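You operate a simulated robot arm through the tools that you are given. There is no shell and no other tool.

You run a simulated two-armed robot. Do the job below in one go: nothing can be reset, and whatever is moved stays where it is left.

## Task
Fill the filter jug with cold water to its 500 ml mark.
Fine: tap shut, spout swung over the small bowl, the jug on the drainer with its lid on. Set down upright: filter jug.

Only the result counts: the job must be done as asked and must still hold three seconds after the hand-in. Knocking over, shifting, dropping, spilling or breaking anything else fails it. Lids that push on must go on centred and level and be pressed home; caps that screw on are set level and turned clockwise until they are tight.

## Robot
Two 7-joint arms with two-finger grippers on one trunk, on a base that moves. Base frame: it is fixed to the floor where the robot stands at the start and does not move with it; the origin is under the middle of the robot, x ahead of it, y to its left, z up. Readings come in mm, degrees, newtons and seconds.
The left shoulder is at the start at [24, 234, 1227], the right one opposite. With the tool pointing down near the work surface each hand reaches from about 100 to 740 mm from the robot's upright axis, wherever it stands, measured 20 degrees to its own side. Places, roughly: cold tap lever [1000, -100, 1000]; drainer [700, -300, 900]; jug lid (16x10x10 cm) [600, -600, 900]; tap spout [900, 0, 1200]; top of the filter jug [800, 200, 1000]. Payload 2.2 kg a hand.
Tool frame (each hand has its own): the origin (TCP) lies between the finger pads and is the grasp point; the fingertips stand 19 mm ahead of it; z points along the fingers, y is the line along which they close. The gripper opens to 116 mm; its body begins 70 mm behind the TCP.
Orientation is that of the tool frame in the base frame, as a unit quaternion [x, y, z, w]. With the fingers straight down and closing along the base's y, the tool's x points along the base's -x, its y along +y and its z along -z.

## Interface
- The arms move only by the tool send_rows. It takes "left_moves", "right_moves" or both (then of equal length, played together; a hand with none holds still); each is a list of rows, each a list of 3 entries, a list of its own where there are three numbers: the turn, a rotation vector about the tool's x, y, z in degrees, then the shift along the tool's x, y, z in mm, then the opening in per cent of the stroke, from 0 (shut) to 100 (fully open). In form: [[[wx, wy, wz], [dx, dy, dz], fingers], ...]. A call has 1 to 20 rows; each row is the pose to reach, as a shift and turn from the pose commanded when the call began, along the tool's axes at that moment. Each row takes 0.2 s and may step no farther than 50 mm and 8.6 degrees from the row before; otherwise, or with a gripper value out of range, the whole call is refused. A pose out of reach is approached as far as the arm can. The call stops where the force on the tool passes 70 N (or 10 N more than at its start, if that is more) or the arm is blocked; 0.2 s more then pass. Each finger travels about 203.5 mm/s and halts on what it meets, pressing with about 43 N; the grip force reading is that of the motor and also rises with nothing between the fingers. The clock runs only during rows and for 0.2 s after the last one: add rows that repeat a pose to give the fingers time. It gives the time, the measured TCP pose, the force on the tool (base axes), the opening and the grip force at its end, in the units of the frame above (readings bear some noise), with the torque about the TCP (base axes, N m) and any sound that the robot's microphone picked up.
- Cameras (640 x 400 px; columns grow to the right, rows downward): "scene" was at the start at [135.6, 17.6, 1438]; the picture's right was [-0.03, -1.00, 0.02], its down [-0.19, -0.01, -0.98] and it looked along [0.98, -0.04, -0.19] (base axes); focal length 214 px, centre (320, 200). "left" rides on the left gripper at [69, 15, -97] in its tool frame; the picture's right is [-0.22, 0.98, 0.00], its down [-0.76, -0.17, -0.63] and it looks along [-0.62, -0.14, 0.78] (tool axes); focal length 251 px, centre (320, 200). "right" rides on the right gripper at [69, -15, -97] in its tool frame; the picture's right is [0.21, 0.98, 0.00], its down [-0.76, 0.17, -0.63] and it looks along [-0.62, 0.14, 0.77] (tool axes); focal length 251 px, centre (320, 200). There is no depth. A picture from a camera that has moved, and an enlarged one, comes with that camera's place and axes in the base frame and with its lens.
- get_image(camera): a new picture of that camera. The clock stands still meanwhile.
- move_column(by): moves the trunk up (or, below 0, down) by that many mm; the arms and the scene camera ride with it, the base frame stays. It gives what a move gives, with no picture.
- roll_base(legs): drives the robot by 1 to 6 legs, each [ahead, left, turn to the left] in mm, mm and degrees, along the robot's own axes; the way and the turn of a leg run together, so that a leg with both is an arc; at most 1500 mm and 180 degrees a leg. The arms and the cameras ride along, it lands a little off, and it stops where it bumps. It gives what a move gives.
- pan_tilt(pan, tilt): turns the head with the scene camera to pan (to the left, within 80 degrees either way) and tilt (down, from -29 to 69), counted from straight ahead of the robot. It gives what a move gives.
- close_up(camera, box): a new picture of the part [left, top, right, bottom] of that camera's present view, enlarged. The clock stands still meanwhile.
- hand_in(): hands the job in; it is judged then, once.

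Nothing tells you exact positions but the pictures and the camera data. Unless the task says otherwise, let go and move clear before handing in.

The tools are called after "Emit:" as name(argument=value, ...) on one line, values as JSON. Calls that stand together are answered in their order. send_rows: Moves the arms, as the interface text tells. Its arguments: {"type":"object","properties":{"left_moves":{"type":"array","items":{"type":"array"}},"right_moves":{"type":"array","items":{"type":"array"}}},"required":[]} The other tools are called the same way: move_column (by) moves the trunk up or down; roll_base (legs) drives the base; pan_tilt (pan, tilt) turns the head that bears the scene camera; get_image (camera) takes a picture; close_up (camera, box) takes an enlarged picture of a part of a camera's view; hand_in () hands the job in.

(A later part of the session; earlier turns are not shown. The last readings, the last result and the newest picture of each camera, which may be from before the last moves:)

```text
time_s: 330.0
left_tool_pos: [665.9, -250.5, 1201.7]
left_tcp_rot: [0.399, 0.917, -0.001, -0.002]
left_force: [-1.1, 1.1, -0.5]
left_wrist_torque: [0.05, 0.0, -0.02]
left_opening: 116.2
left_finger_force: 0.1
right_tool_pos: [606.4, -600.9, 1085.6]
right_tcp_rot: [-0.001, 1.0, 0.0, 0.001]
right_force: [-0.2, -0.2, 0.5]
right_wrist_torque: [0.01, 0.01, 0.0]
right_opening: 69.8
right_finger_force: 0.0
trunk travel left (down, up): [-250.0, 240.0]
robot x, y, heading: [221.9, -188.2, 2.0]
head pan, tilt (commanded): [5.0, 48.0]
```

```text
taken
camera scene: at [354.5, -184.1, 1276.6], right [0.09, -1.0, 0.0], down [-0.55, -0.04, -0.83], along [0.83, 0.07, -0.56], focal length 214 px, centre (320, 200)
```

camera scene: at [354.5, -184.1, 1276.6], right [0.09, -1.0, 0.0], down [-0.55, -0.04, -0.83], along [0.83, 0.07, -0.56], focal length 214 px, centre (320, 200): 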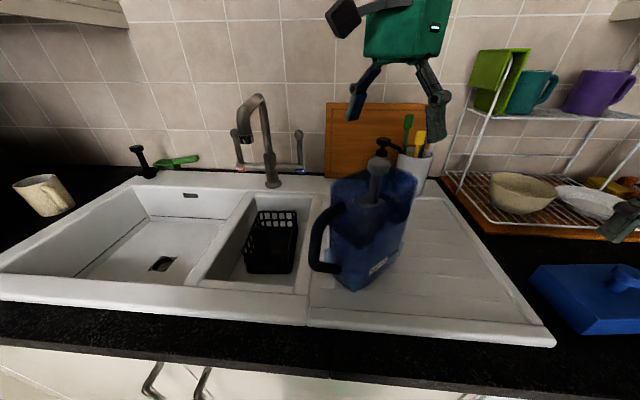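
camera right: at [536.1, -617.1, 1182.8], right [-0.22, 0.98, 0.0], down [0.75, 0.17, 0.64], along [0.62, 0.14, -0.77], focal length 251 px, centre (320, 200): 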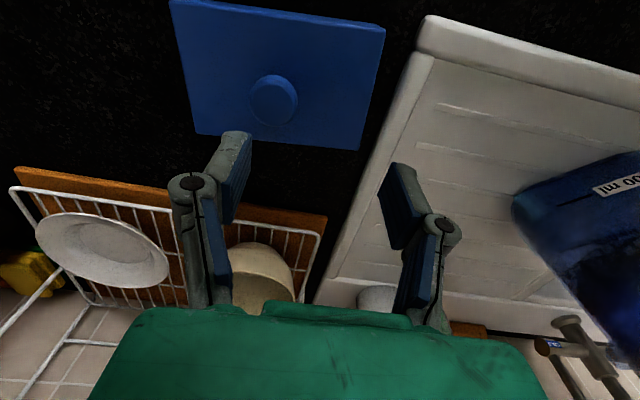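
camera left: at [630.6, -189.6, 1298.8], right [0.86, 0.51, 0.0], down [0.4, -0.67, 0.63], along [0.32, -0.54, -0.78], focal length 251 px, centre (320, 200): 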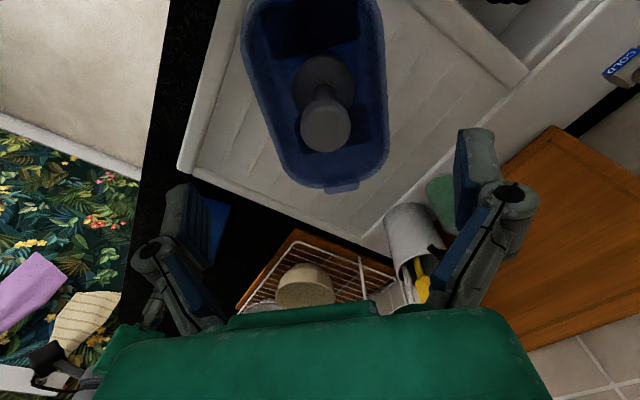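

The jug is on the drainer, tap and basket fine. I'll measure the rim's exact place and direction for the lid.

Emit:
close_up(camera="left", box=[220, 0, 420, 200])

Emit:
close_up(camera="scene", box=[290, 130, 440, 300])

Emit:
close_up(camera="right", box=[150, 0, 400, 160])

```text
2.00 times, centred on (320, 100) of left
camera zoom: at [630.6, -189.6, 1298.8], right [0.86, 0.51, 0.0], down [0.4, -0.67, 0.63], along [0.32, -0.54, -0.78], focal length 503 px, centre (320, 400)
```

zoom: 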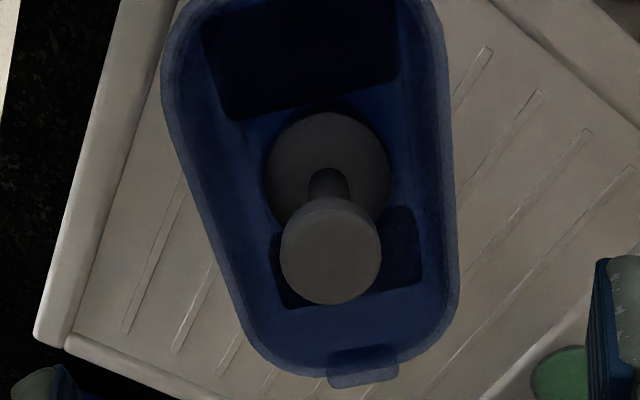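

```text
2.35 times, centred on (365, 215) of scene
camera zoom: at [354.5, -184.1, 1276.6], right [0.09, -1.0, 0.0], down [-0.55, -0.04, -0.83], along [0.83, 0.07, -0.56], focal length 505 px, centre (214, 165)
```

zoom: 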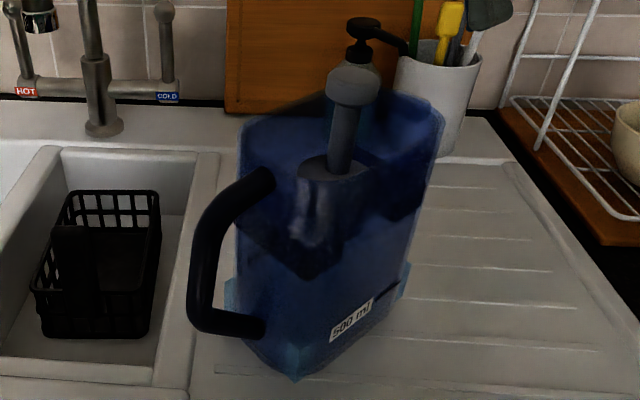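

```text
2.50 times, centred on (275, 80) of right
camera zoom: at [536.0, -617.0, 1183.0], right [-0.22, 0.98, 0.0], down [0.75, 0.17, 0.64], along [0.62, 0.14, -0.77], focal length 629 px, centre (432, 500)
```

zoom: 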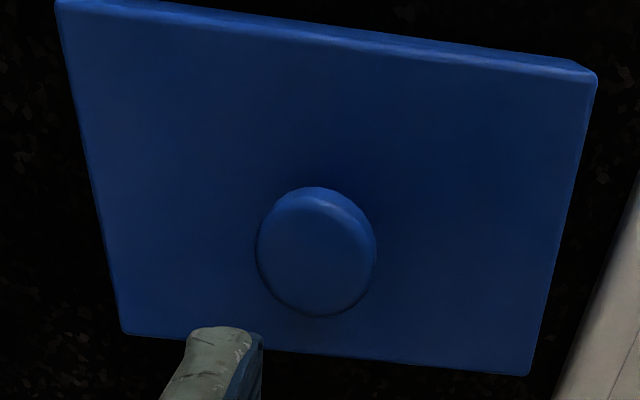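

The jug's axis is at -46.7° with its centre near [671, -249]; the lid lies at about [605, -638] with its long side at -83.4°. I'll back the left hand off along the jug's axis to see the whole rim and confirm its centre.

Emit:
send_rows(left_moves=[[[0, 0, 0], [0.5, 0, 0], 100], [[0, 0, 0], [3.1, 0, 0], 100], [[0, 0, 0], [9.1, 0.1, 0], 100], [[0, 0, 0], [18.5, 0.1, 0], 100], [[0, 0, 0], [30.6, 0.2, 0], 100], [[0, 0, 0], [44.2, 0.2, 0], 100], [[0, 0, 0], [57.8, 0.3, 0], 100], [[0, 0, 0], [69.8, 0.4, 0], 100], [[0, 0, 0], [79.3, 0.4, 0], 100], [[0, 0, 0], [85.3, 0.5, 0], 100], [[0, 0, 0], [87.9, 0.5, 0], 100], [[0, 0, 0], [88.4, 0.5, 0], 100]])

Emit:
get_image(camera="left")

Emit:
close_up(camera="left", box=[200, 0, 440, 300])

```text
time_s: 332.6
left_tool_pos: [604.4, -187.6, 1201.7]
left_tcp_rot: [0.399, 0.917, 0.001, -0.002]
left_force: [1.1, -0.2, 0.8]
left_wrist_torque: [0.0, 0.03, 0.03]
left_opening: 116.3
left_finger_force: 0.1
right_tool_pos: [606.7, -600.1, 1085.7]
right_tcp_rot: [-0.001, 1.0, 0.0, 0.002]
right_force: [-0.4, -0.7, 0.3]
right_wrist_torque: [0.0, -0.01, -0.01]
right_opening: 69.7
right_finger_force: 0.0
trunk travel left (down, up): [-250.0, 240.0]
robot x, y, heading: [221.8, -188.4, 1.9]
head pan, tilt (commanded): [5.0, 48.0]
```

```text
taken
camera left: at [569.9, -126.4, 1299.3], right [0.86, 0.51, 0.0], down [0.39, -0.67, 0.63], along [0.32, -0.54, -0.78], focal length 251 px, centre (320, 200)
```

left: 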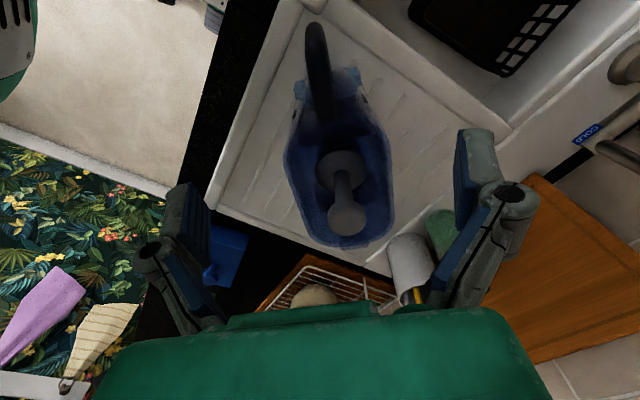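

```text
1.33 times, centred on (320, 150) of left
camera zoom: at [569.9, -126.4, 1299.3], right [0.86, 0.51, 0.0], down [0.39, -0.67, 0.63], along [0.32, -0.54, -0.78], focal length 335 px, centre (320, 267)
```

zoom: 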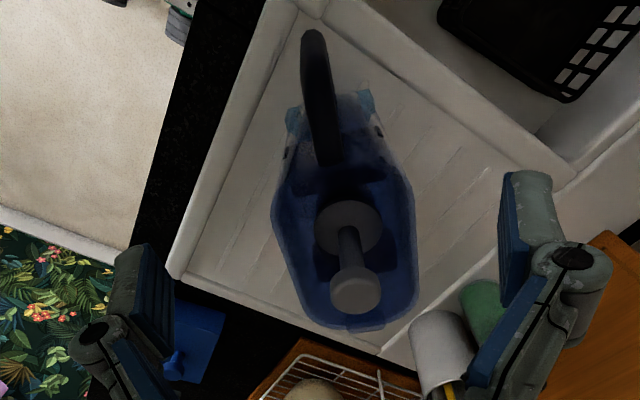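

Emit:
close_up(camera="left", box=[265, 90, 410, 260])

```text
2.35 times, centred on (338, 175) of left
camera zoom: at [569.9, -126.4, 1299.3], right [0.86, 0.51, 0.0], down [0.39, -0.67, 0.63], along [0.32, -0.54, -0.78], focal length 592 px, centre (279, 259)
```

zoom: 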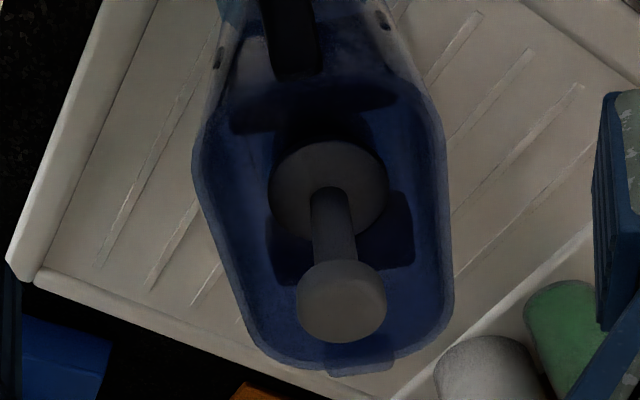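

The rim centre comes out at about [674, -251] (length 158, width 97). Now I clear the left hand to the left and bring the right hand directly over the lid's knob.

Emit:
send_rows(left_moves=[[[0, 0, 0], [0.3, 0.3, -0.1], 100], [[0, 0, 0], [2.2, 1.9, -0.5], 100], [[0, 0, 0], [6.8, 5.6, -1.5], 100], [[0, 0, 0], [14.3, 12, -3.1], 100], [[0, 0, 0], [24.8, 20.7, -5.4], 100], [[0, 0, 0], [38.1, 31.8, -8.3], 100], [[0, 0, 0], [53.2, 44.4, -11.5], 100], [[0, 0, 0], [69.2, 57.8, -15], 100], [[0, 0, 0], [85.2, 71.1, -18.5], 100], [[0, 0, 0], [100.3, 83.7, -21.7], 100], [[0, 0, 0], [113.6, 94.8, -24.6], 100], [[0, 0, 0], [124.1, 103.5, -26.9], 100], [[0, 0, 0], [131.6, 109.9, -28.5], 100], [[0, 0, 0], [136.2, 113.6, -29.5], 100], [[0, 0, 0], [138.1, 115.2, -29.9], 100], [[0, 0, 0], [138.4, 115.5, -30], 100]], right_moves=[[[0, 0, 0], [0, -0.1, 0], 55], [[0, 0, 0], [0, -0.6, 0], 55], [[0, 0, 0], [0.1, -1.8, 0], 55], [[0, 0, 0], [0.2, -3.9, 0], 55], [[0, 0, 0], [0.4, -6.7, 0], 55], [[0, 0, 0], [0.6, -10.3, 0], 55], [[0, 0, 0], [0.8, -14.4, 0], 55], [[0, 0, 0], [1, -18.8, 0], 55], [[0, 0, 0], [1.2, -23.1, 0], 55], [[0, 0, 0], [1.4, -27.2, 0], 55], [[0, 0, 0], [1.6, -30.8, 0], 55], [[0, 0, 0], [1.8, -33.6, 0], 55], [[0, 0, 0], [1.9, -35.7, 0], 55], [[0, 0, 0], [2, -36.9, 0], 55], [[0, 0, 0], [2, -37.4, 0], 55], [[0, 0, 0], [2, -37.5, 0], 55]])

Emit:
get_image(camera="right")

Emit:
get_image(camera="scene")

```text
time_s: 336.0
left_tool_pos: [596.0, -6.2, 1230.6]
left_tcp_rot: [0.399, 0.917, 0.001, -0.001]
left_force: [-0.4, 0.0, -1.0]
left_wrist_torque: [-0.01, 0.0, 0.01]
left_opening: 116.2
left_finger_force: 0.0
right_tool_pos: [604.5, -637.9, 1084.7]
right_tcp_rot: [-0.001, 1.0, -0.001, 0.002]
right_force: [-0.5, 0.0, 0.0]
right_wrist_torque: [-0.02, 0.01, 0.03]
right_opening: 63.6
right_finger_force: 0.0
trunk travel left (down, up): [-250.0, 240.0]
robot x, y, heading: [222.1, -183.5, 1.8]
head pan, tilt (commanded): [5.0, 48.0]
```

```text
taken
camera right: at [534.3, -654.2, 1182.6], right [-0.22, 0.98, 0.0], down [0.75, 0.17, 0.64], along [0.62, 0.14, -0.77], focal length 251 px, centre (320, 200)
```

right: 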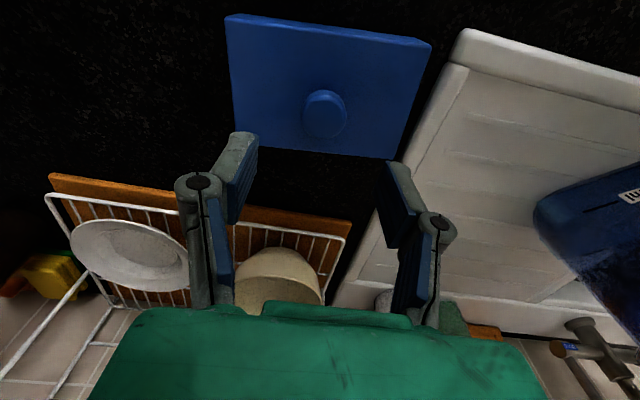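

```text
taken
camera scene: at [343.5, -180.1, 1255.5], right [0.12, -0.99, 0.0], down [-0.74, -0.09, -0.67], along [0.66, 0.08, -0.74], focal length 214 px, centre (320, 200)
```

scene: 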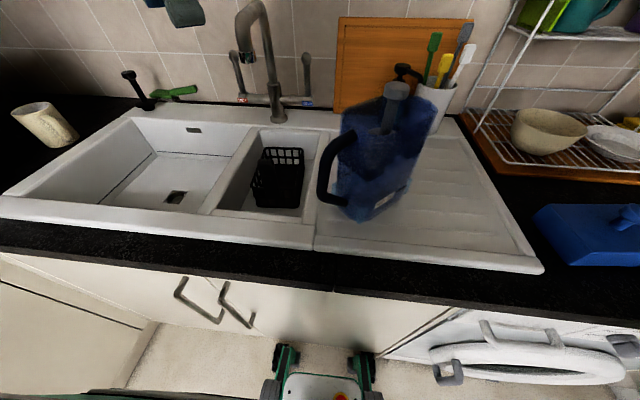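

The knob is 3-4 mm left of the grasp line. I'll correct that and descend onto the knob, keeping fingertips above the lid's top.

Emit:
send_rows(right_moves=[[[0, 0, 0], [0, 0.5, 0.3], 55], [[0, 0, 0], [0.3, 1.5, 1.7], 55], [[0, 0, 0], [0.5, 2.7, 5.2], 55], [[0, 0, 0], [0.7, 3.3, 11], 55], [[0, 0, 0], [0.7, 3.5, 19], 55], [[0, 0, 0], [0.7, 3.5, 29], 55], [[0, 0, 0], [0.7, 3.5, 41], 55], [[0, 0, 0], [0.7, 3.5, 53], 55], [[0, 0, 0], [0.7, 3.5, 65], 55], [[0, 0, 0], [0.7, 3.5, 76], 55], [[0, 0, 0], [0.7, 3.5, 86], 55], [[0, 0, 0], [0.7, 3.5, 94], 55], [[0, 0, 0], [0.7, 3.5, 100], 55], [[0, 0, 0], [0.7, 3.5, 104], 55], [[0, 0, 0], [0.7, 3.5, 106], 55], [[0, 0, 0], [0.7, 3.5, 106.5], 55]])

Emit:
get_image(camera="right")

Emit:
pan_tilt(pan=-25, tilt=40)

Emit:
get_image(camera="scene")

```text
time_s: 339.4
left_tool_pos: [593.7, -5.3, 1231.5]
left_tcp_rot: [0.399, 0.917, 0.0, 0.0]
left_force: [-0.1, -0.2, -0.1]
left_wrist_torque: [0.03, 0.02, 0.01]
left_opening: 116.0
left_finger_force: 0.0
right_tool_pos: [602.4, -633.8, 982.7]
right_tcp_rot: [-0.001, 1.0, -0.002, 0.005]
right_force: [-3.2, -2.9, 43.1]
right_wrist_torque: [-0.17, 0.12, 0.01]
right_opening: 63.1
right_finger_force: 19.8
trunk travel left (down, up): [-250.0, 240.0]
robot x, y, heading: [223.8, -184.5, 1.7]
head pan, tilt (commanded): [5.0, 48.0]
```

```text
taken
camera right: at [532.5, -649.2, 1079.2], right [-0.22, 0.98, 0.0], down [0.75, 0.17, 0.64], along [0.62, 0.13, -0.77], focal length 251 px, centre (320, 200)
```

right: 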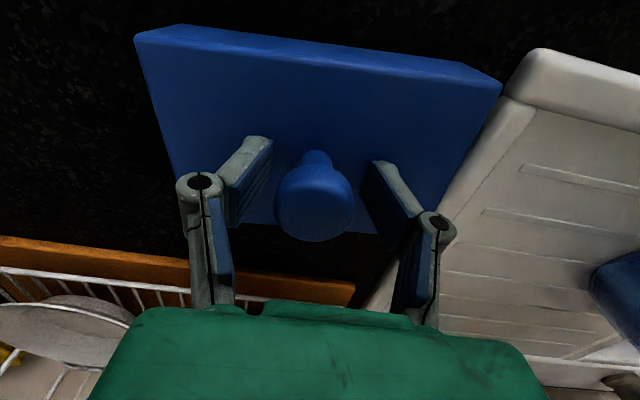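

```text
time_s: 340.3
left_tool_pos: [593.8, -7.4, 1231.3]
left_tcp_rot: [0.399, 0.917, 0.0, 0.0]
left_force: [-1.7, -0.1, 0.0]
left_wrist_torque: [0.02, 0.0, 0.01]
left_opening: 116.1
left_finger_force: 0.1
right_tool_pos: [601.2, -634.5, 979.5]
right_tcp_rot: [0.0, 1.0, 0.0, 0.001]
right_force: [-1.5, 2.2, 7.7]
right_wrist_torque: [0.09, 0.0, 0.02]
right_opening: 75.5
right_finger_force: 0.0
trunk travel left (down, up): [-250.0, 240.0]
robot x, y, heading: [222.7, -185.5, 1.7]
head pan, tilt (commanded): [-25.0, 40.0]
```

```text
taken
camera scene: at [342.6, -221.3, 1267.0], right [-0.39, -0.92, 0.0], down [-0.59, 0.25, -0.76], along [0.7, -0.3, -0.64], focal length 214 px, centre (320, 200)
```

scene: 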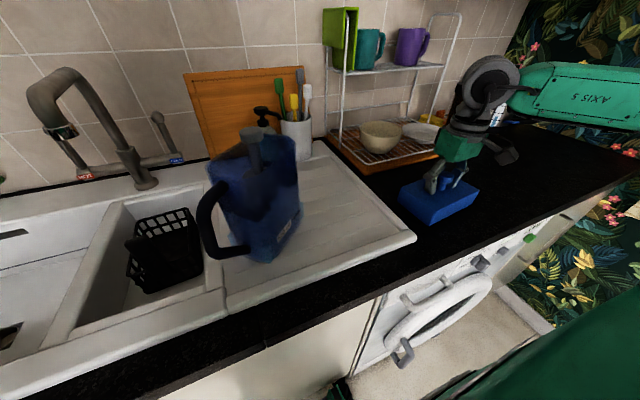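

The fingertips touched the lid's top, so it's about 10 mm higher than I thought. I'll rise 6 mm and close on the knob.

Emit:
send_rows(right_moves=[[[0, 0, 0], [0, 0, -2], 55], [[0, 0, 0], [0, 0, -4], 55], [[0, 0, 0], [0, 0, -5], 55], [[0, 0, 0], [0, 0, -5], 48], [[0, 0, 0], [0, 0, -5], 42], [[0, 0, 0], [0, 0, -5], 37], [[0, 0, 0], [0, 0, -5], 32], [[0, 0, 0], [0, 0, -5], 27], [[0, 0, 0], [0, 0, -5], 22], [[0, 0, 0], [0, 0, -5], 18]])

Emit:
get_image(camera="right")

Emit:
close_up(camera="scene", box=[380, 100, 520, 240])

```text
time_s: 342.5
left_tool_pos: [594.1, -6.6, 1230.5]
left_tcp_rot: [0.399, 0.917, 0.001, -0.001]
left_force: [-0.1, -0.4, -0.2]
left_wrist_torque: [0.0, 0.02, -0.02]
left_opening: 115.8
left_finger_force: 0.1
right_tool_pos: [602.6, -634.5, 985.9]
right_tcp_rot: [0.0, 1.0, -0.001, 0.003]
right_force: [-0.5, 0.1, 1.1]
right_wrist_torque: [-0.02, -0.02, -0.03]
right_opening: 24.7
right_finger_force: 42.7
trunk travel left (down, up): [-250.0, 240.0]
robot x, y, heading: [221.1, -189.1, 1.8]
head pan, tilt (commanded): [-25.0, 40.0]
```

```text
taken
camera right: at [533.2, -650.4, 1082.5], right [-0.22, 0.98, 0.0], down [0.75, 0.17, 0.64], along [0.62, 0.14, -0.77], focal length 251 px, centre (320, 200)
```

right: 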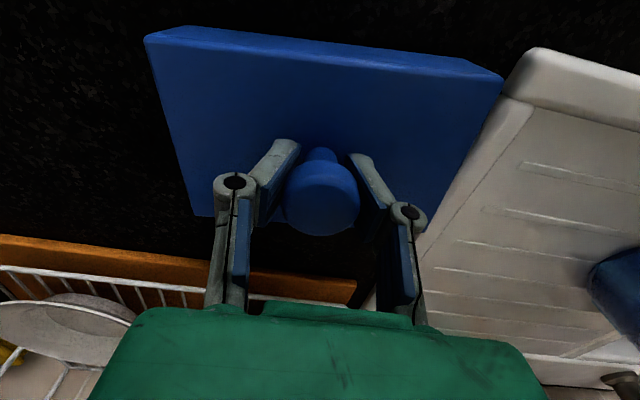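

```text
2.86 times, centred on (450, 170) of scene
camera zoom: at [343.4, -222.8, 1266.9], right [-0.39, -0.92, 0.0], down [-0.59, 0.25, -0.76], along [0.7, -0.3, -0.65], focal length 613 px, centre (-51, 286)
```

zoom: 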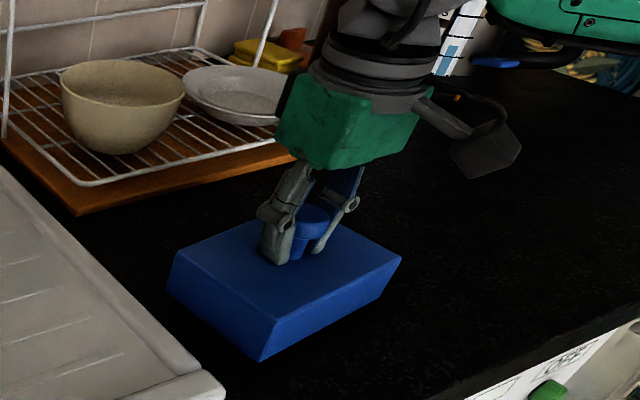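

I have the knob's stem, with the disc above the fingers. Lifting the lid a little to check it hangs level.

Emit:
send_rows(right_moves=[[[0, 0, 0], [0, 0, -0.5], 18], [[0, 0, 0], [0, 0, -3], 18], [[0, 0, 0], [0, 0, -9], 18], [[0, 0, 0], [0, 0, -18], 18], [[0, 0, 0], [0, 0, -30], 18], [[0, 0, 0], [0, 0, -42], 18], [[0, 0, 0], [0, 0, -51], 18], [[0, 0, 0], [0, 0, -57], 18], [[0, 0, 0], [0, 0, -59.5], 18], [[0, 0, 0], [0, 0, -60], 18]])

Emit:
get_image(camera="right")

Emit:
close_up(camera="scene", box=[380, 80, 520, 220])

```text
time_s: 344.7
left_tool_pos: [594.9, -6.4, 1231.4]
left_tcp_rot: [0.398, 0.917, 0.001, -0.001]
left_force: [0.1, 0.1, -0.1]
left_wrist_torque: [-0.01, 0.01, 0.03]
left_opening: 116.2
left_finger_force: 0.1
right_tool_pos: [602.8, -634.7, 1045.7]
right_tcp_rot: [-0.001, 1.0, 0.0, 0.002]
right_force: [-0.1, 0.8, -2.0]
right_wrist_torque: [0.0, 0.01, 0.02]
right_opening: 24.2
right_finger_force: 43.4
trunk travel left (down, up): [-250.0, 240.0]
robot x, y, heading: [219.4, -187.1, 1.8]
head pan, tilt (commanded): [-25.0, 40.0]
```

```text
taken
camera right: at [533.0, -650.4, 1142.6], right [-0.22, 0.98, 0.0], down [0.75, 0.17, 0.64], along [0.62, 0.14, -0.77], focal length 251 px, centre (320, 200)
```

right: 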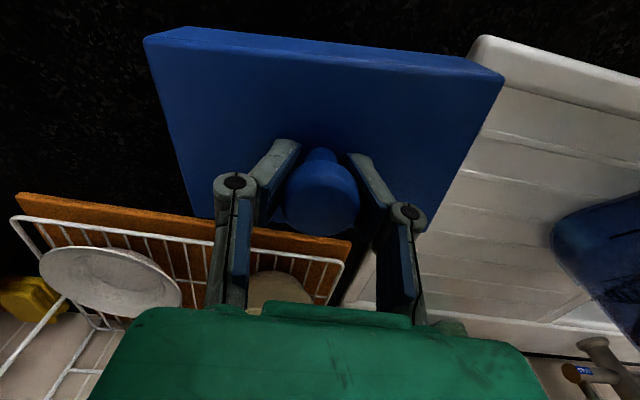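

```text
2.86 times, centred on (450, 150) of scene
camera zoom: at [343.6, -223.2, 1266.9], right [-0.39, -0.92, 0.0], down [-0.59, 0.25, -0.76], along [0.7, -0.3, -0.65], focal length 613 px, centre (-51, 343)
```

zoom: 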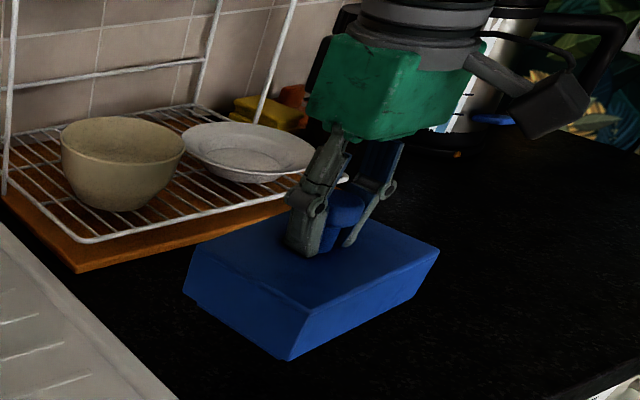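

Emit:
close_up(camera="right", box=[130, 10, 520, 250])

```text
1.64 times, centred on (325, 130) of right
camera zoom: at [533.0, -650.4, 1142.6], right [-0.22, 0.98, 0.0], down [0.75, 0.17, 0.64], along [0.62, 0.14, -0.77], focal length 413 px, centre (312, 315)
```

zoom: 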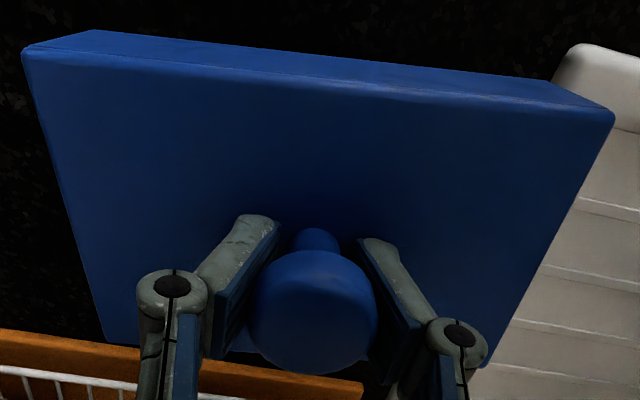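

The lid hangs level, centred on the hand, its long side at -83°. It needs a 36.4° counter-clockwise turn to match the jug. I'll raise the trunk to gain height for bringing it over the plunger.

Emit:
move_column(by=50)

Emit:
move_column(by=50)

Emit:
pan_tilt(pan=-15, tilt=45)

Emit:
get_image(camera="scene")

```text
time_s: 345.6
left_tool_pos: [595.0, -6.5, 1280.3]
left_tcp_rot: [0.399, 0.917, 0.0, -0.001]
left_force: [-0.5, 0.2, 0.1]
left_wrist_torque: [-0.01, -0.01, 0.02]
left_opening: 116.0
left_finger_force: 0.1
right_tool_pos: [602.8, -634.2, 1095.1]
right_tcp_rot: [0.0, 1.0, 0.0, 0.002]
right_force: [0.6, -0.3, -1.0]
right_wrist_torque: [-0.06, 0.02, -0.02]
right_opening: 24.3
right_finger_force: 43.1
trunk travel left (down, up): [-300.0, 190.0]
robot x, y, heading: [221.9, -187.3, 2.1]
head pan, tilt (commanded): [-25.0, 40.0]
```

```text
time_s: 346.6
left_tool_pos: [595.3, -6.7, 1330.9]
left_tcp_rot: [0.399, 0.917, 0.0, 0.0]
left_force: [0.5, -1.1, -0.8]
left_wrist_torque: [0.0, -0.02, -0.02]
left_opening: 115.8
left_finger_force: 0.1
right_tool_pos: [603.1, -635.1, 1145.0]
right_tcp_rot: [-0.001, 1.0, -0.001, 0.002]
right_force: [1.2, 0.5, -0.9]
right_wrist_torque: [0.02, 0.02, -0.02]
right_opening: 24.1
right_finger_force: 43.0
trunk travel left (down, up): [-350.0, 140.0]
robot x, y, heading: [221.9, -188.7, 1.8]
head pan, tilt (commanded): [-25.0, 40.0]
```

```text
time_s: 347.3
left_tool_pos: [595.5, -7.0, 1330.6]
left_tcp_rot: [0.399, 0.917, 0.0, -0.001]
left_force: [-0.1, -0.6, 0.9]
left_wrist_torque: [0.0, 0.0, -0.02]
left_opening: 115.9
left_finger_force: 0.1
right_tool_pos: [603.4, -634.2, 1145.5]
right_tcp_rot: [-0.001, 1.0, 0.0, 0.002]
right_force: [-0.2, -0.5, -0.7]
right_wrist_torque: [-0.01, -0.01, 0.01]
right_opening: 24.0
right_finger_force: 42.7
trunk travel left (down, up): [-350.0, 140.0]
robot x, y, heading: [225.9, -187.1, 2.0]
head pan, tilt (commanded): [-15.0, 45.0]
```

```text
taken
camera scene: at [344.9, -208.5, 1359.7], right [-0.23, -0.97, 0.0], down [-0.69, 0.16, -0.71], along [0.69, -0.16, -0.71], focal length 214 px, centre (320, 200)
```

scene: 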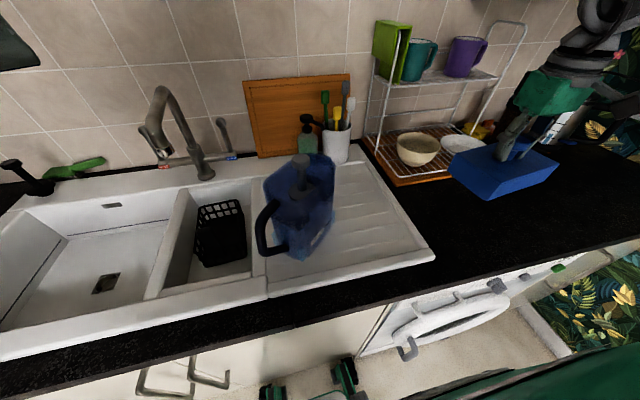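

Now turning the lid by 36.4° while raising it and moving part of the way towards the jug.

Emit:
send_rows(right_moves=[[[0, 0, -0.04], [0, 0.2, -0.1], 18], [[0, 0, -0.3], [0, 1.2, -0.8], 18], [[0, 0, -1], [0, 3.6, -2.5], 18], [[0, 0, -2.1], [0, 7.8, -5.5], 18], [[0, 0, -3.8], [0, 13.9, -9.8], 18], [[0, 0, -5.9], [0, 21.9, -15.5], 18], [[0, 0, -8.6], [0, 31.5, -22.3], 18], [[0, 0, -11.6], [0, 42.5, -30.2], 18], [[0, 0, -14.8], [0, 54.5, -38.7], 18], [[0, 0, -18.2], [0, 67, -47.5], 18], [[0, 0, -21.6], [0, 79.5, -56.3], 18], [[0, 0, -24.8], [0, 91.5, -64.8], 18], [[0, 0, -27.8], [0, 102.5, -72.7], 18], [[0, 0, -30.5], [0, 112.1, -79.5], 18], [[0, 0, -32.6], [0, 120.1, -85.2], 18], [[0, 0, -34.3], [0, 126.2, -89.5], 18], [[0, 0, -35.4], [0, 130.4, -92.5], 18], [[0, 0, -36.1], [0, 132.8, -94.2], 18], [[0, 0, -36.36], [0, 133.8, -94.9], 18], [[0, 0, -36.4], [0, 134, -95], 18]])

Emit:
get_image(camera="scene")

```text
time_s: 351.5
left_tool_pos: [595.8, -6.6, 1330.5]
left_tcp_rot: [0.398, 0.917, 0.001, -0.001]
left_force: [0.2, 0.6, -0.6]
left_wrist_torque: [-0.01, 0.03, 0.02]
left_opening: 115.9
left_finger_force: 0.0
right_tool_pos: [602.7, -499.4, 1241.1]
right_tcp_rot: [-0.313, 0.95, -0.001, 0.003]
right_force: [0.6, 0.6, -1.0]
right_wrist_torque: [0.01, -0.02, 0.0]
right_opening: 24.2
right_finger_force: 43.3
trunk travel left (down, up): [-350.0, 140.0]
robot x, y, heading: [223.4, -189.5, 1.8]
head pan, tilt (commanded): [-15.0, 45.0]
```

```text
taken
camera scene: at [345.2, -207.4, 1359.6], right [-0.23, -0.97, 0.0], down [-0.69, 0.16, -0.7], along [0.69, -0.16, -0.71], focal length 214 px, centre (320, 200)
```

scene: 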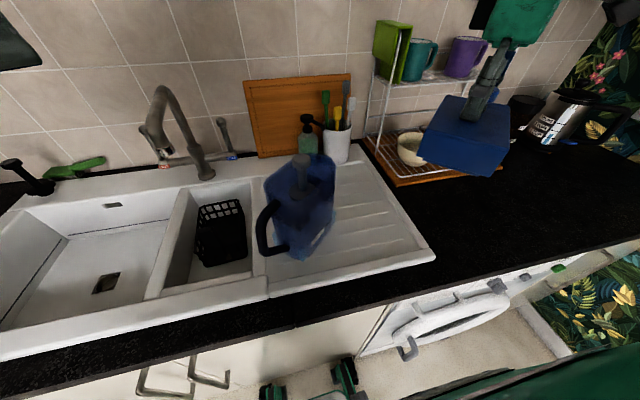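

Next I carry the lid over to directly above the jug.

Emit:
send_rows(right_moves=[[[0, 0, 0], [-0.2, 0.2, 0], 18], [[0, 0, 0], [-1.8, 1.4, -0.1], 18], [[0, 0, 0], [-5.5, 4.2, -0.3], 18], [[0, 0, 0], [-11.9, 9.1, -0.6], 18], [[0, 0, 0], [-21.2, 16.3, -1], 18], [[0, 0, 0], [-33.5, 25.7, -1.6], 18], [[0, 0, 0], [-48.3, 37, -2.4], 18], [[0, 0, 0], [-65.1, 49.9, -3.2], 18], [[0, 0, 0], [-83.5, 64, -4.1], 18], [[0, 0, 0], [-102.6, 78.7, -5], 18], [[0, 0, 0], [-121.7, 93.3, -5.9], 18], [[0, 0, 0], [-140.1, 107.4, -6.8], 18], [[0, 0, 0], [-156.9, 120.3, -7.6], 18], [[0, 0, 0], [-171.7, 131.6, -8.4], 18], [[0, 0, 0], [-184, 141, -9], 18], [[0, 0, 0], [-193.3, 148.2, -9.4], 18], [[0, 0, 0], [-199.7, 153.1, -9.7], 18], [[0, 0, 0], [-203.4, 155.9, -9.9], 18], [[0, 0, 0], [-205, 157.1, -10], 18], [[0, 0, 0], [-205.2, 157.3, -10], 18]])

Emit:
get_image(camera="scene")

Emit:
get_image(camera="right")

Emit:
get_image(camera="left")

```text
time_s: 355.7
left_tool_pos: [596.7, -4.8, 1330.5]
left_tcp_rot: [0.398, 0.917, 0.0, -0.001]
left_force: [-0.6, 0.1, -0.1]
left_wrist_torque: [0.01, 0.01, 0.02]
left_opening: 115.9
left_finger_force: 0.1
right_tool_pos: [674.4, -250.3, 1252.5]
right_tcp_rot: [-0.313, 0.95, -0.003, 0.002]
right_force: [0.3, -0.6, -1.1]
right_wrist_torque: [-0.02, -0.01, 0.0]
right_opening: 23.8
right_finger_force: 43.3
trunk travel left (down, up): [-350.0, 140.0]
robot x, y, heading: [225.3, -188.0, 1.9]
head pan, tilt (commanded): [-15.0, 45.0]
```

```text
taken
camera scene: at [346.2, -204.9, 1359.6], right [-0.23, -0.97, 0.0], down [-0.69, 0.16, -0.7], along [0.69, -0.16, -0.71], focal length 214 px, centre (320, 200)
```

scene: 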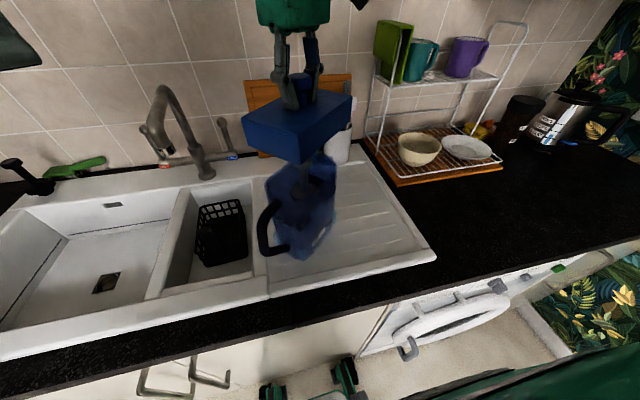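

```text
taken
camera right: at [626.4, -304.3, 1349.0], right [-0.75, 0.66, 0.0], down [0.51, 0.59, 0.63], along [0.42, 0.47, -0.77], focal length 251 px, centre (320, 200)
```

right: 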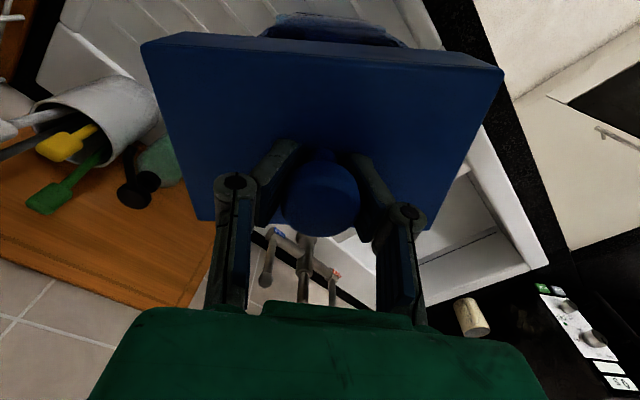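

```text
taken
camera left: at [560.4, 56.2, 1427.8], right [0.86, 0.51, 0.0], down [0.39, -0.67, 0.63], along [0.32, -0.55, -0.77], focal length 251 px, centre (320, 200)
```

left: 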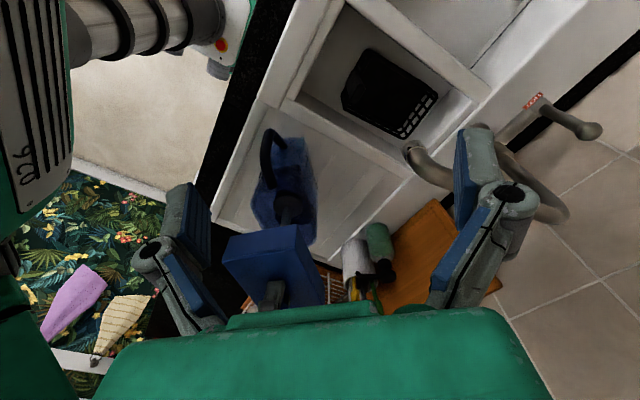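

The lid is above the jug. I'll zoom from two cameras to check the alignment before lowering.

Emit:
close_up(camera="scene", box=[230, 60, 370, 270])

Emit:
close_up(camera="left", box=[200, 110, 350, 310])

Emit:
close_up(camera="right", box=[130, 0, 520, 240])

```text
1.90 times, centred on (300, 165) of scene
camera zoom: at [346.2, -204.9, 1359.6], right [-0.23, -0.97, 0.0], down [-0.69, 0.16, -0.7], along [0.69, -0.16, -0.71], focal length 408 px, centre (358, 267)
```

zoom: 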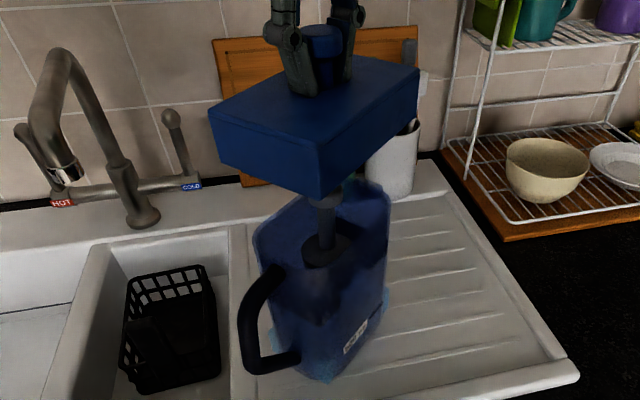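

```text
2.00 times, centred on (275, 210) of left
camera zoom: at [560.4, 56.2, 1427.8], right [0.86, 0.51, 0.0], down [0.39, -0.67, 0.63], along [0.32, -0.55, -0.77], focal length 503 px, centre (410, 180)
```

zoom: 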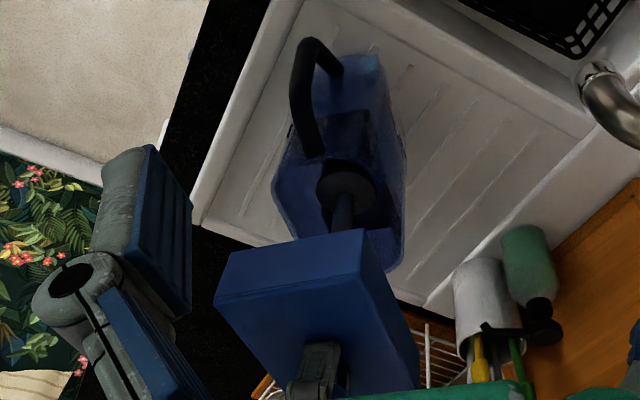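

```text
1.64 times, centred on (325, 120) of right
camera zoom: at [626.4, -304.3, 1349.0], right [-0.75, 0.66, 0.0], down [0.51, 0.59, 0.63], along [0.42, 0.47, -0.77], focal length 413 px, centre (312, 331)
```

zoom: 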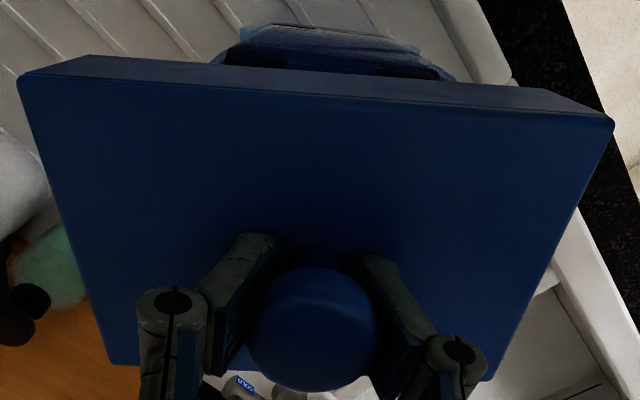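

Alignment looks right from both sides. Lowering the lid slowly to just above the rim.

Emit:
send_rows(right_moves=[[[0, 0, 0], [0, 0, 0.3], 18], [[0, 0, 0], [0, 0, 2], 18], [[0, 0, 0], [0, 0, 6], 18], [[0, 0, 0], [0, 0, 12], 18], [[0, 0, 0], [0, 0, 20], 18], [[0, 0, 0], [0, 0, 29], 18], [[0, 0, 0], [0, 0, 38], 18], [[0, 0, 0], [0, 0, 46], 18], [[0, 0, 0], [0, 0, 52], 18], [[0, 0, 0], [0, 0, 56], 18], [[0, 0, 0], [0, 0, 58], 18]])

Emit:
close_up(camera="scene", box=[230, 80, 370, 270])

Emit:
close_up(camera="left", box=[200, 110, 350, 310])

Emit:
close_up(camera="right", box=[130, 0, 520, 240])

```text
time_s: 358.1
left_tool_pos: [594.4, -4.0, 1331.2]
left_tcp_rot: [0.399, 0.917, -0.002, 0.0]
left_force: [0.9, -0.8, 0.1]
left_wrist_torque: [-0.03, -0.03, 0.02]
left_opening: 116.1
left_finger_force: 0.2
right_tool_pos: [675.4, -250.1, 1193.2]
right_tcp_rot: [-0.313, 0.95, -0.002, 0.002]
right_force: [0.6, -0.5, -1.4]
right_wrist_torque: [0.01, 0.02, 0.01]
right_opening: 24.0
right_finger_force: 42.8
trunk travel left (down, up): [-350.0, 140.0]
robot x, y, heading: [225.8, -187.9, 1.9]
head pan, tilt (commanded): [-15.0, 45.0]
```

```text
2.11 times, centred on (300, 175) of scene
camera zoom: at [346.2, -205.0, 1359.6], right [-0.23, -0.97, 0.0], down [-0.69, 0.16, -0.7], along [0.69, -0.16, -0.71], focal length 452 px, centre (362, 253)
```

zoom: 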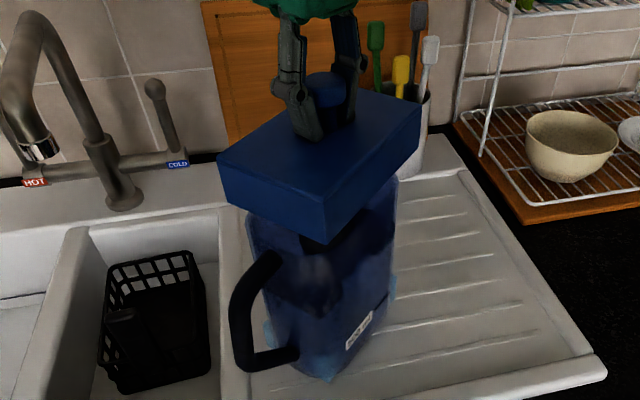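

```text
2.00 times, centred on (275, 210) of left
camera zoom: at [560.4, 56.2, 1427.8], right [0.86, 0.51, 0.0], down [0.39, -0.67, 0.63], along [0.32, -0.55, -0.77], focal length 503 px, centre (410, 180)
```

zoom: 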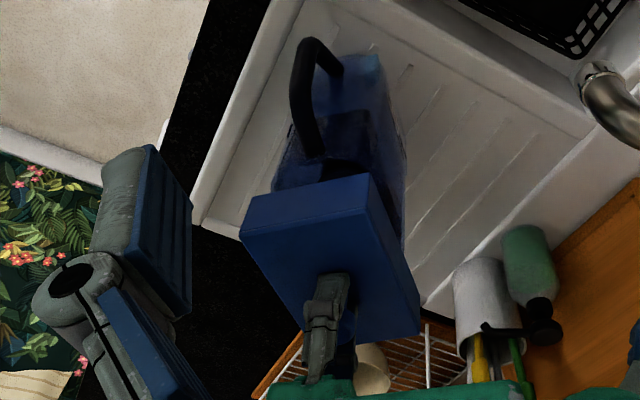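

```text
1.64 times, centred on (325, 120) of right
camera zoom: at [626.9, -304.0, 1289.5], right [-0.75, 0.66, 0.0], down [0.51, 0.58, 0.63], along [0.42, 0.47, -0.77], focal length 413 px, centre (312, 331)
```

zoom: 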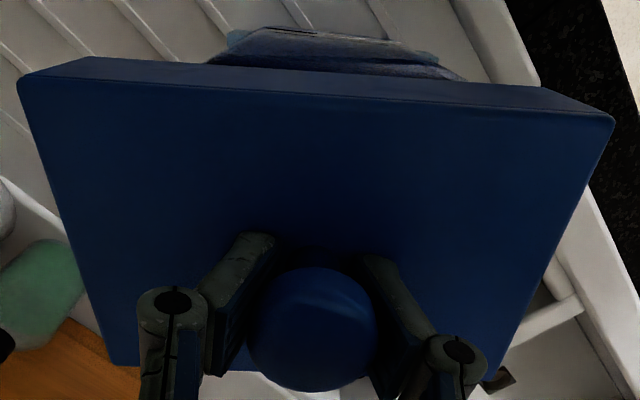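

Still clear with symmetric overhang on both sides. Lowering in 2 mm steps now.

Emit:
send_rows(right_moves=[[[0, 0, 0], [0, 0, 2], 18], [[0, 0, 0], [0, 0, 4], 18], [[0, 0, 0], [0, 0, 6], 18], [[0, 0, 0], [0, 0, 8], 18], [[0, 0, 0], [0, 0, 10], 18], [[0, 0, 0], [0, 0, 12], 18]])

Emit:
close_up(camera="scene", box=[230, 100, 370, 220])

Emit:
close_up(camera="left", box=[220, 150, 350, 300])

```text
time_s: 359.5
left_tool_pos: [594.6, -5.0, 1330.6]
left_tcp_rot: [0.399, 0.917, -0.001, -0.001]
left_force: [0.1, -0.2, 1.1]
left_wrist_torque: [0.01, -0.01, -0.02]
left_opening: 116.0
left_finger_force: 0.0
right_tool_pos: [673.4, -249.4, 1181.0]
right_tcp_rot: [-0.313, 0.95, -0.002, 0.002]
right_force: [1.4, 1.3, 1.5]
right_wrist_torque: [-0.05, -0.27, 0.03]
right_opening: 24.0
right_finger_force: 43.3
trunk travel left (down, up): [-350.0, 140.0]
robot x, y, heading: [226.2, -185.9, 1.8]
head pan, tilt (commanded): [-15.0, 45.0]
```

```text
3.33 times, centred on (300, 160) of scene
camera zoom: at [345.8, -204.9, 1359.7], right [-0.23, -0.97, 0.0], down [-0.69, 0.16, -0.7], along [0.69, -0.16, -0.71], focal length 715 px, centre (387, 333)
```

zoom: 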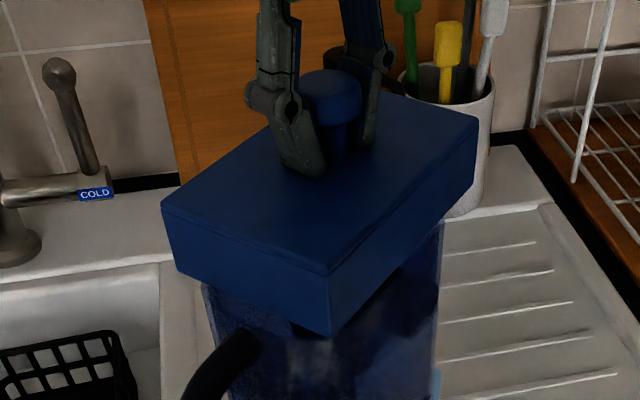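

```text
2.67 times, centred on (285, 225) of left
camera zoom: at [560.0, 56.2, 1428.0], right [0.86, 0.51, 0.0], down [0.39, -0.67, 0.63], along [0.32, -0.55, -0.77], focal length 670 px, centre (413, 133)
```

zoom: 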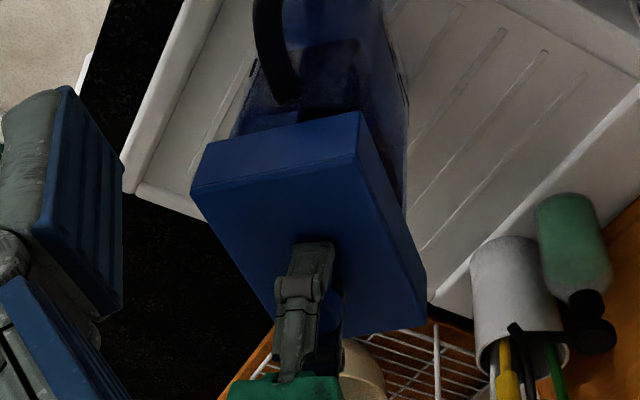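

First light contact at the rim. Now pressing down gently in small steps to push the lid home, watching the force.

Emit:
send_rows(right_moves=[[[0, 0, 0], [0, 0, 1.5], 18], [[0, 0, 0], [0, 0, 3], 18], [[0, 0, 0], [0, 0, 4.5], 18], [[0, 0, 0], [0, 0, 6], 18]])

Emit:
close_up(camera="scene", box=[230, 100, 370, 220])

```text
time_s: 360.5
left_tool_pos: [591.9, -2.6, 1331.6]
left_tcp_rot: [0.399, 0.917, -0.002, 0.001]
left_force: [0.3, 0.3, 0.3]
left_wrist_torque: [-0.02, -0.01, 0.0]
left_opening: 115.9
left_finger_force: 0.1
right_tool_pos: [672.6, -248.9, 1178.6]
right_tcp_rot: [-0.315, 0.949, -0.002, 0.004]
right_force: [-0.5, 6.0, 30.7]
right_wrist_torque: [-0.63, -1.84, 0.23]
right_opening: 24.8
right_finger_force: 42.4
trunk travel left (down, up): [-350.0, 140.0]
robot x, y, heading: [220.4, -189.1, 1.6]
head pan, tilt (commanded): [-15.0, 45.0]
```

```text
3.33 times, centred on (300, 160) of scene
camera zoom: at [341.2, -201.3, 1360.4], right [-0.23, -0.97, 0.0], down [-0.69, 0.16, -0.71], along [0.69, -0.16, -0.71], focal length 715 px, centre (387, 333)
```

zoom: 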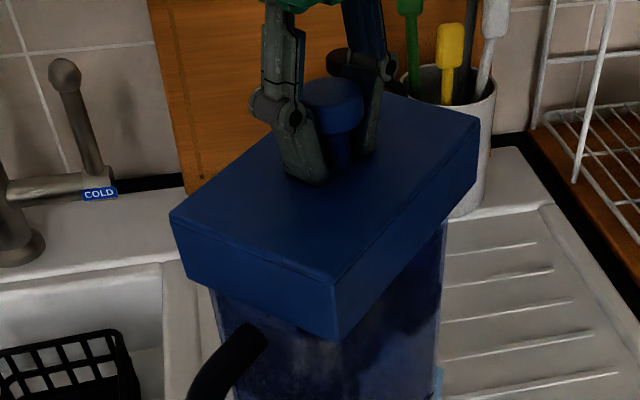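

The push is resisted at the lid's far-right corner (from the torque), so the plug is catching there: the lid should sit a few mm nearer to me. I'll lift slightly, shift about 4 mm toward me, and press again.

Emit:
send_rows(right_moves=[[[0, 0, 0], [0, 0, -3], 18], [[0, 0, 0], [1, 0.8, -5.5], 18], [[0, 0, 0], [2.4, 1.9, -6], 18], [[0, 0, 0], [3.3, 2.6, -5], 18], [[0, 0, 0], [3.3, 2.6, -3], 18], [[0, 0, 0], [3.3, 2.6, -1], 18], [[0, 0, 0], [3.3, 2.6, 0], 18], [[0, 0, 0], [3.3, 2.6, 0], 18]])

```text
time_s: 362.3
left_tool_pos: [595.3, -3.9, 1332.0]
left_tcp_rot: [0.399, 0.917, -0.001, 0.0]
left_force: [0.6, 0.6, -1.0]
left_wrist_torque: [0.02, -0.02, -0.04]
left_opening: 116.2
left_finger_force: 0.1
right_tool_pos: [670.2, -249.6, 1176.8]
right_tcp_rot: [-0.312, 0.95, -0.001, 0.005]
right_force: [8.1, -0.3, 26.5]
right_wrist_torque: [-0.09, -1.0, -0.24]
right_opening: 25.5
right_finger_force: 43.3
trunk travel left (down, up): [-350.0, 140.0]
robot x, y, heading: [228.0, -189.2, 1.7]
head pan, tilt (commanded): [-15.0, 45.0]
```

It went about 2 mm deeper and the load moved closer to the centre. I'll press a little more.

Emit:
send_rows(right_moves=[[[0, 0, 0], [0, 0, 1.5], 18], [[0, 0, 0], [0, 0, 3], 18], [[0, 0, 0], [0, 0, 4.5], 18], [[0, 0, 0], [0, 0, 4.5], 18]])

Emit:
close_up(camera="scene", box=[230, 100, 370, 220])

Emit:
close_up(camera="left", box=[220, 150, 350, 300])

```text
time_s: 363.3
left_tool_pos: [592.9, -6.7, 1331.4]
left_tcp_rot: [0.399, 0.917, 0.0, -0.001]
left_force: [0.7, 0.1, -0.3]
left_wrist_torque: [0.0, 0.05, -0.01]
left_opening: 116.2
left_finger_force: 0.1
right_tool_pos: [668.7, -249.9, 1175.8]
right_tcp_rot: [-0.312, 0.95, 0.0, 0.008]
right_force: [11.9, -5.3, 63.3]
right_wrist_torque: [-1.13, 0.49, -0.19]
right_opening: 26.5
right_finger_force: 43.4
trunk travel left (down, up): [-350.0, 140.0]
robot x, y, heading: [223.6, -187.6, 1.7]
head pan, tilt (commanded): [-15.0, 45.0]
```

```text
3.33 times, centred on (300, 160) of scene
camera zoom: at [341.6, -205.8, 1360.6], right [-0.23, -0.97, 0.0], down [-0.69, 0.16, -0.71], along [0.69, -0.16, -0.71], focal length 715 px, centre (387, 333)
```

zoom: 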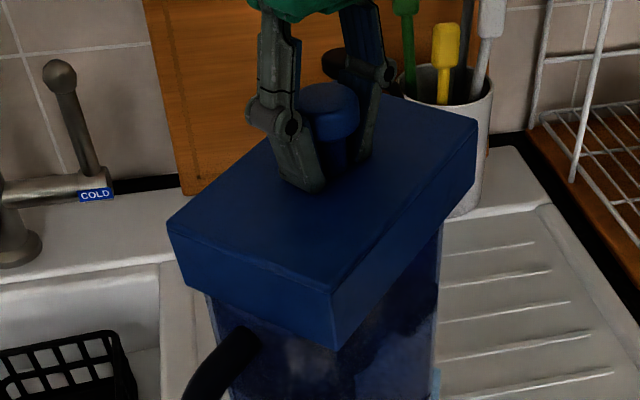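

```text
2.67 times, centred on (285, 225) of left
camera zoom: at [558.0, 55.4, 1429.0], right [0.86, 0.51, 0.0], down [0.39, -0.67, 0.63], along [0.32, -0.54, -0.77], focal length 670 px, centre (413, 133)
```

zoom: 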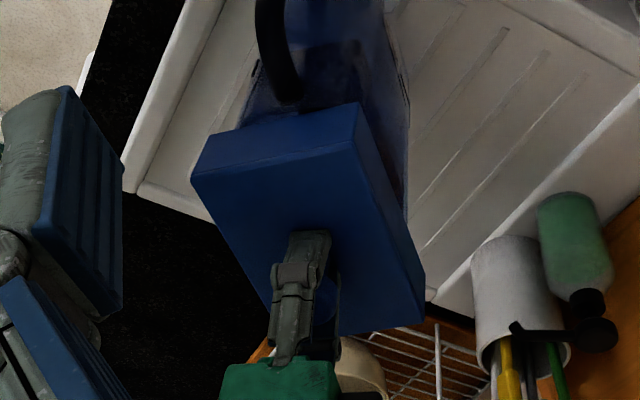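

The push is now nearly centred with 63 N and no further travel. I'll zoom right in on the joint between lid and jug to see whether it's seated.

Emit:
close_up(camera="scene", box=[250, 155, 320, 205])

Emit:
close_up(camera="scene", box=[295, 130, 355, 180])

Emit:
close_up(camera="left", box=[240, 155, 330, 225])

```text
8.00 times, centred on (285, 180) of scene
camera zoom: at [341.6, -205.8, 1360.6], right [-0.23, -0.97, 0.0], down [-0.69, 0.16, -0.71], along [0.69, -0.16, -0.71], focal length 1716 px, centre (600, 360)
```

zoom: 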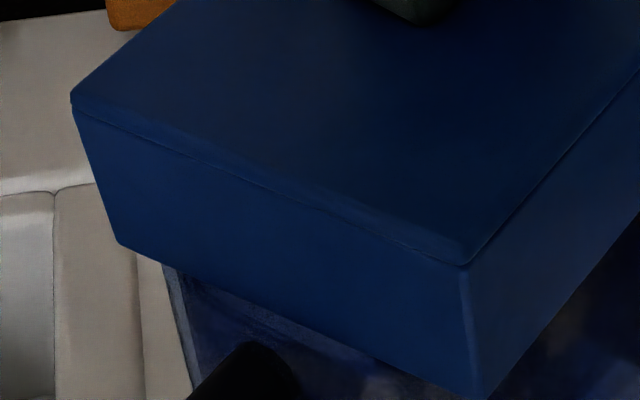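

```text
8.00 times, centred on (325, 155) of scene
camera zoom: at [341.6, -205.8, 1360.6], right [-0.23, -0.97, 0.0], down [-0.69, 0.16, -0.71], along [0.69, -0.16, -0.71], focal length 1716 px, centre (280, 560)
```

zoom: 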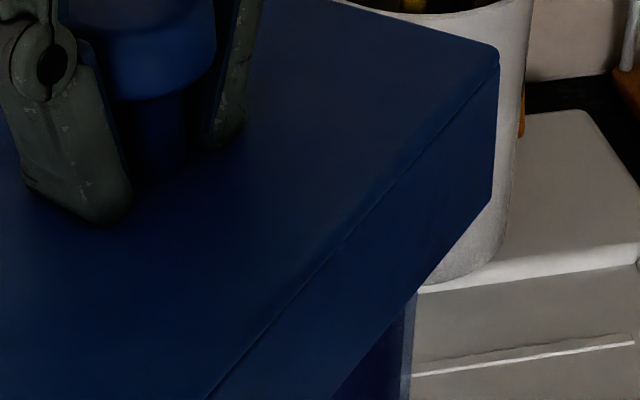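

```text
5.71 times, centred on (285, 190) of left
camera zoom: at [558.0, 55.4, 1429.0], right [0.86, 0.51, 0.0], down [0.39, -0.67, 0.63], along [0.32, -0.54, -0.77], focal length 1437 px, centre (520, 257)
```

zoom: 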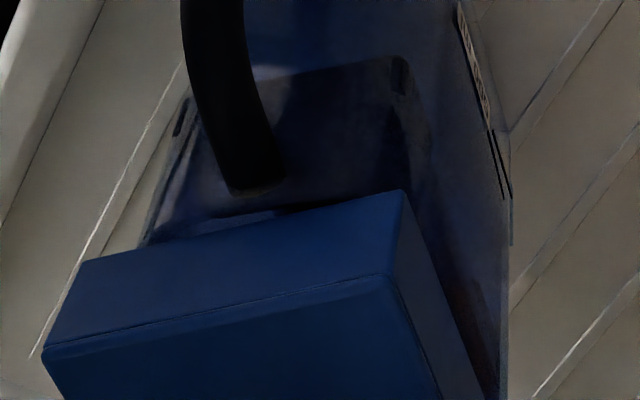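

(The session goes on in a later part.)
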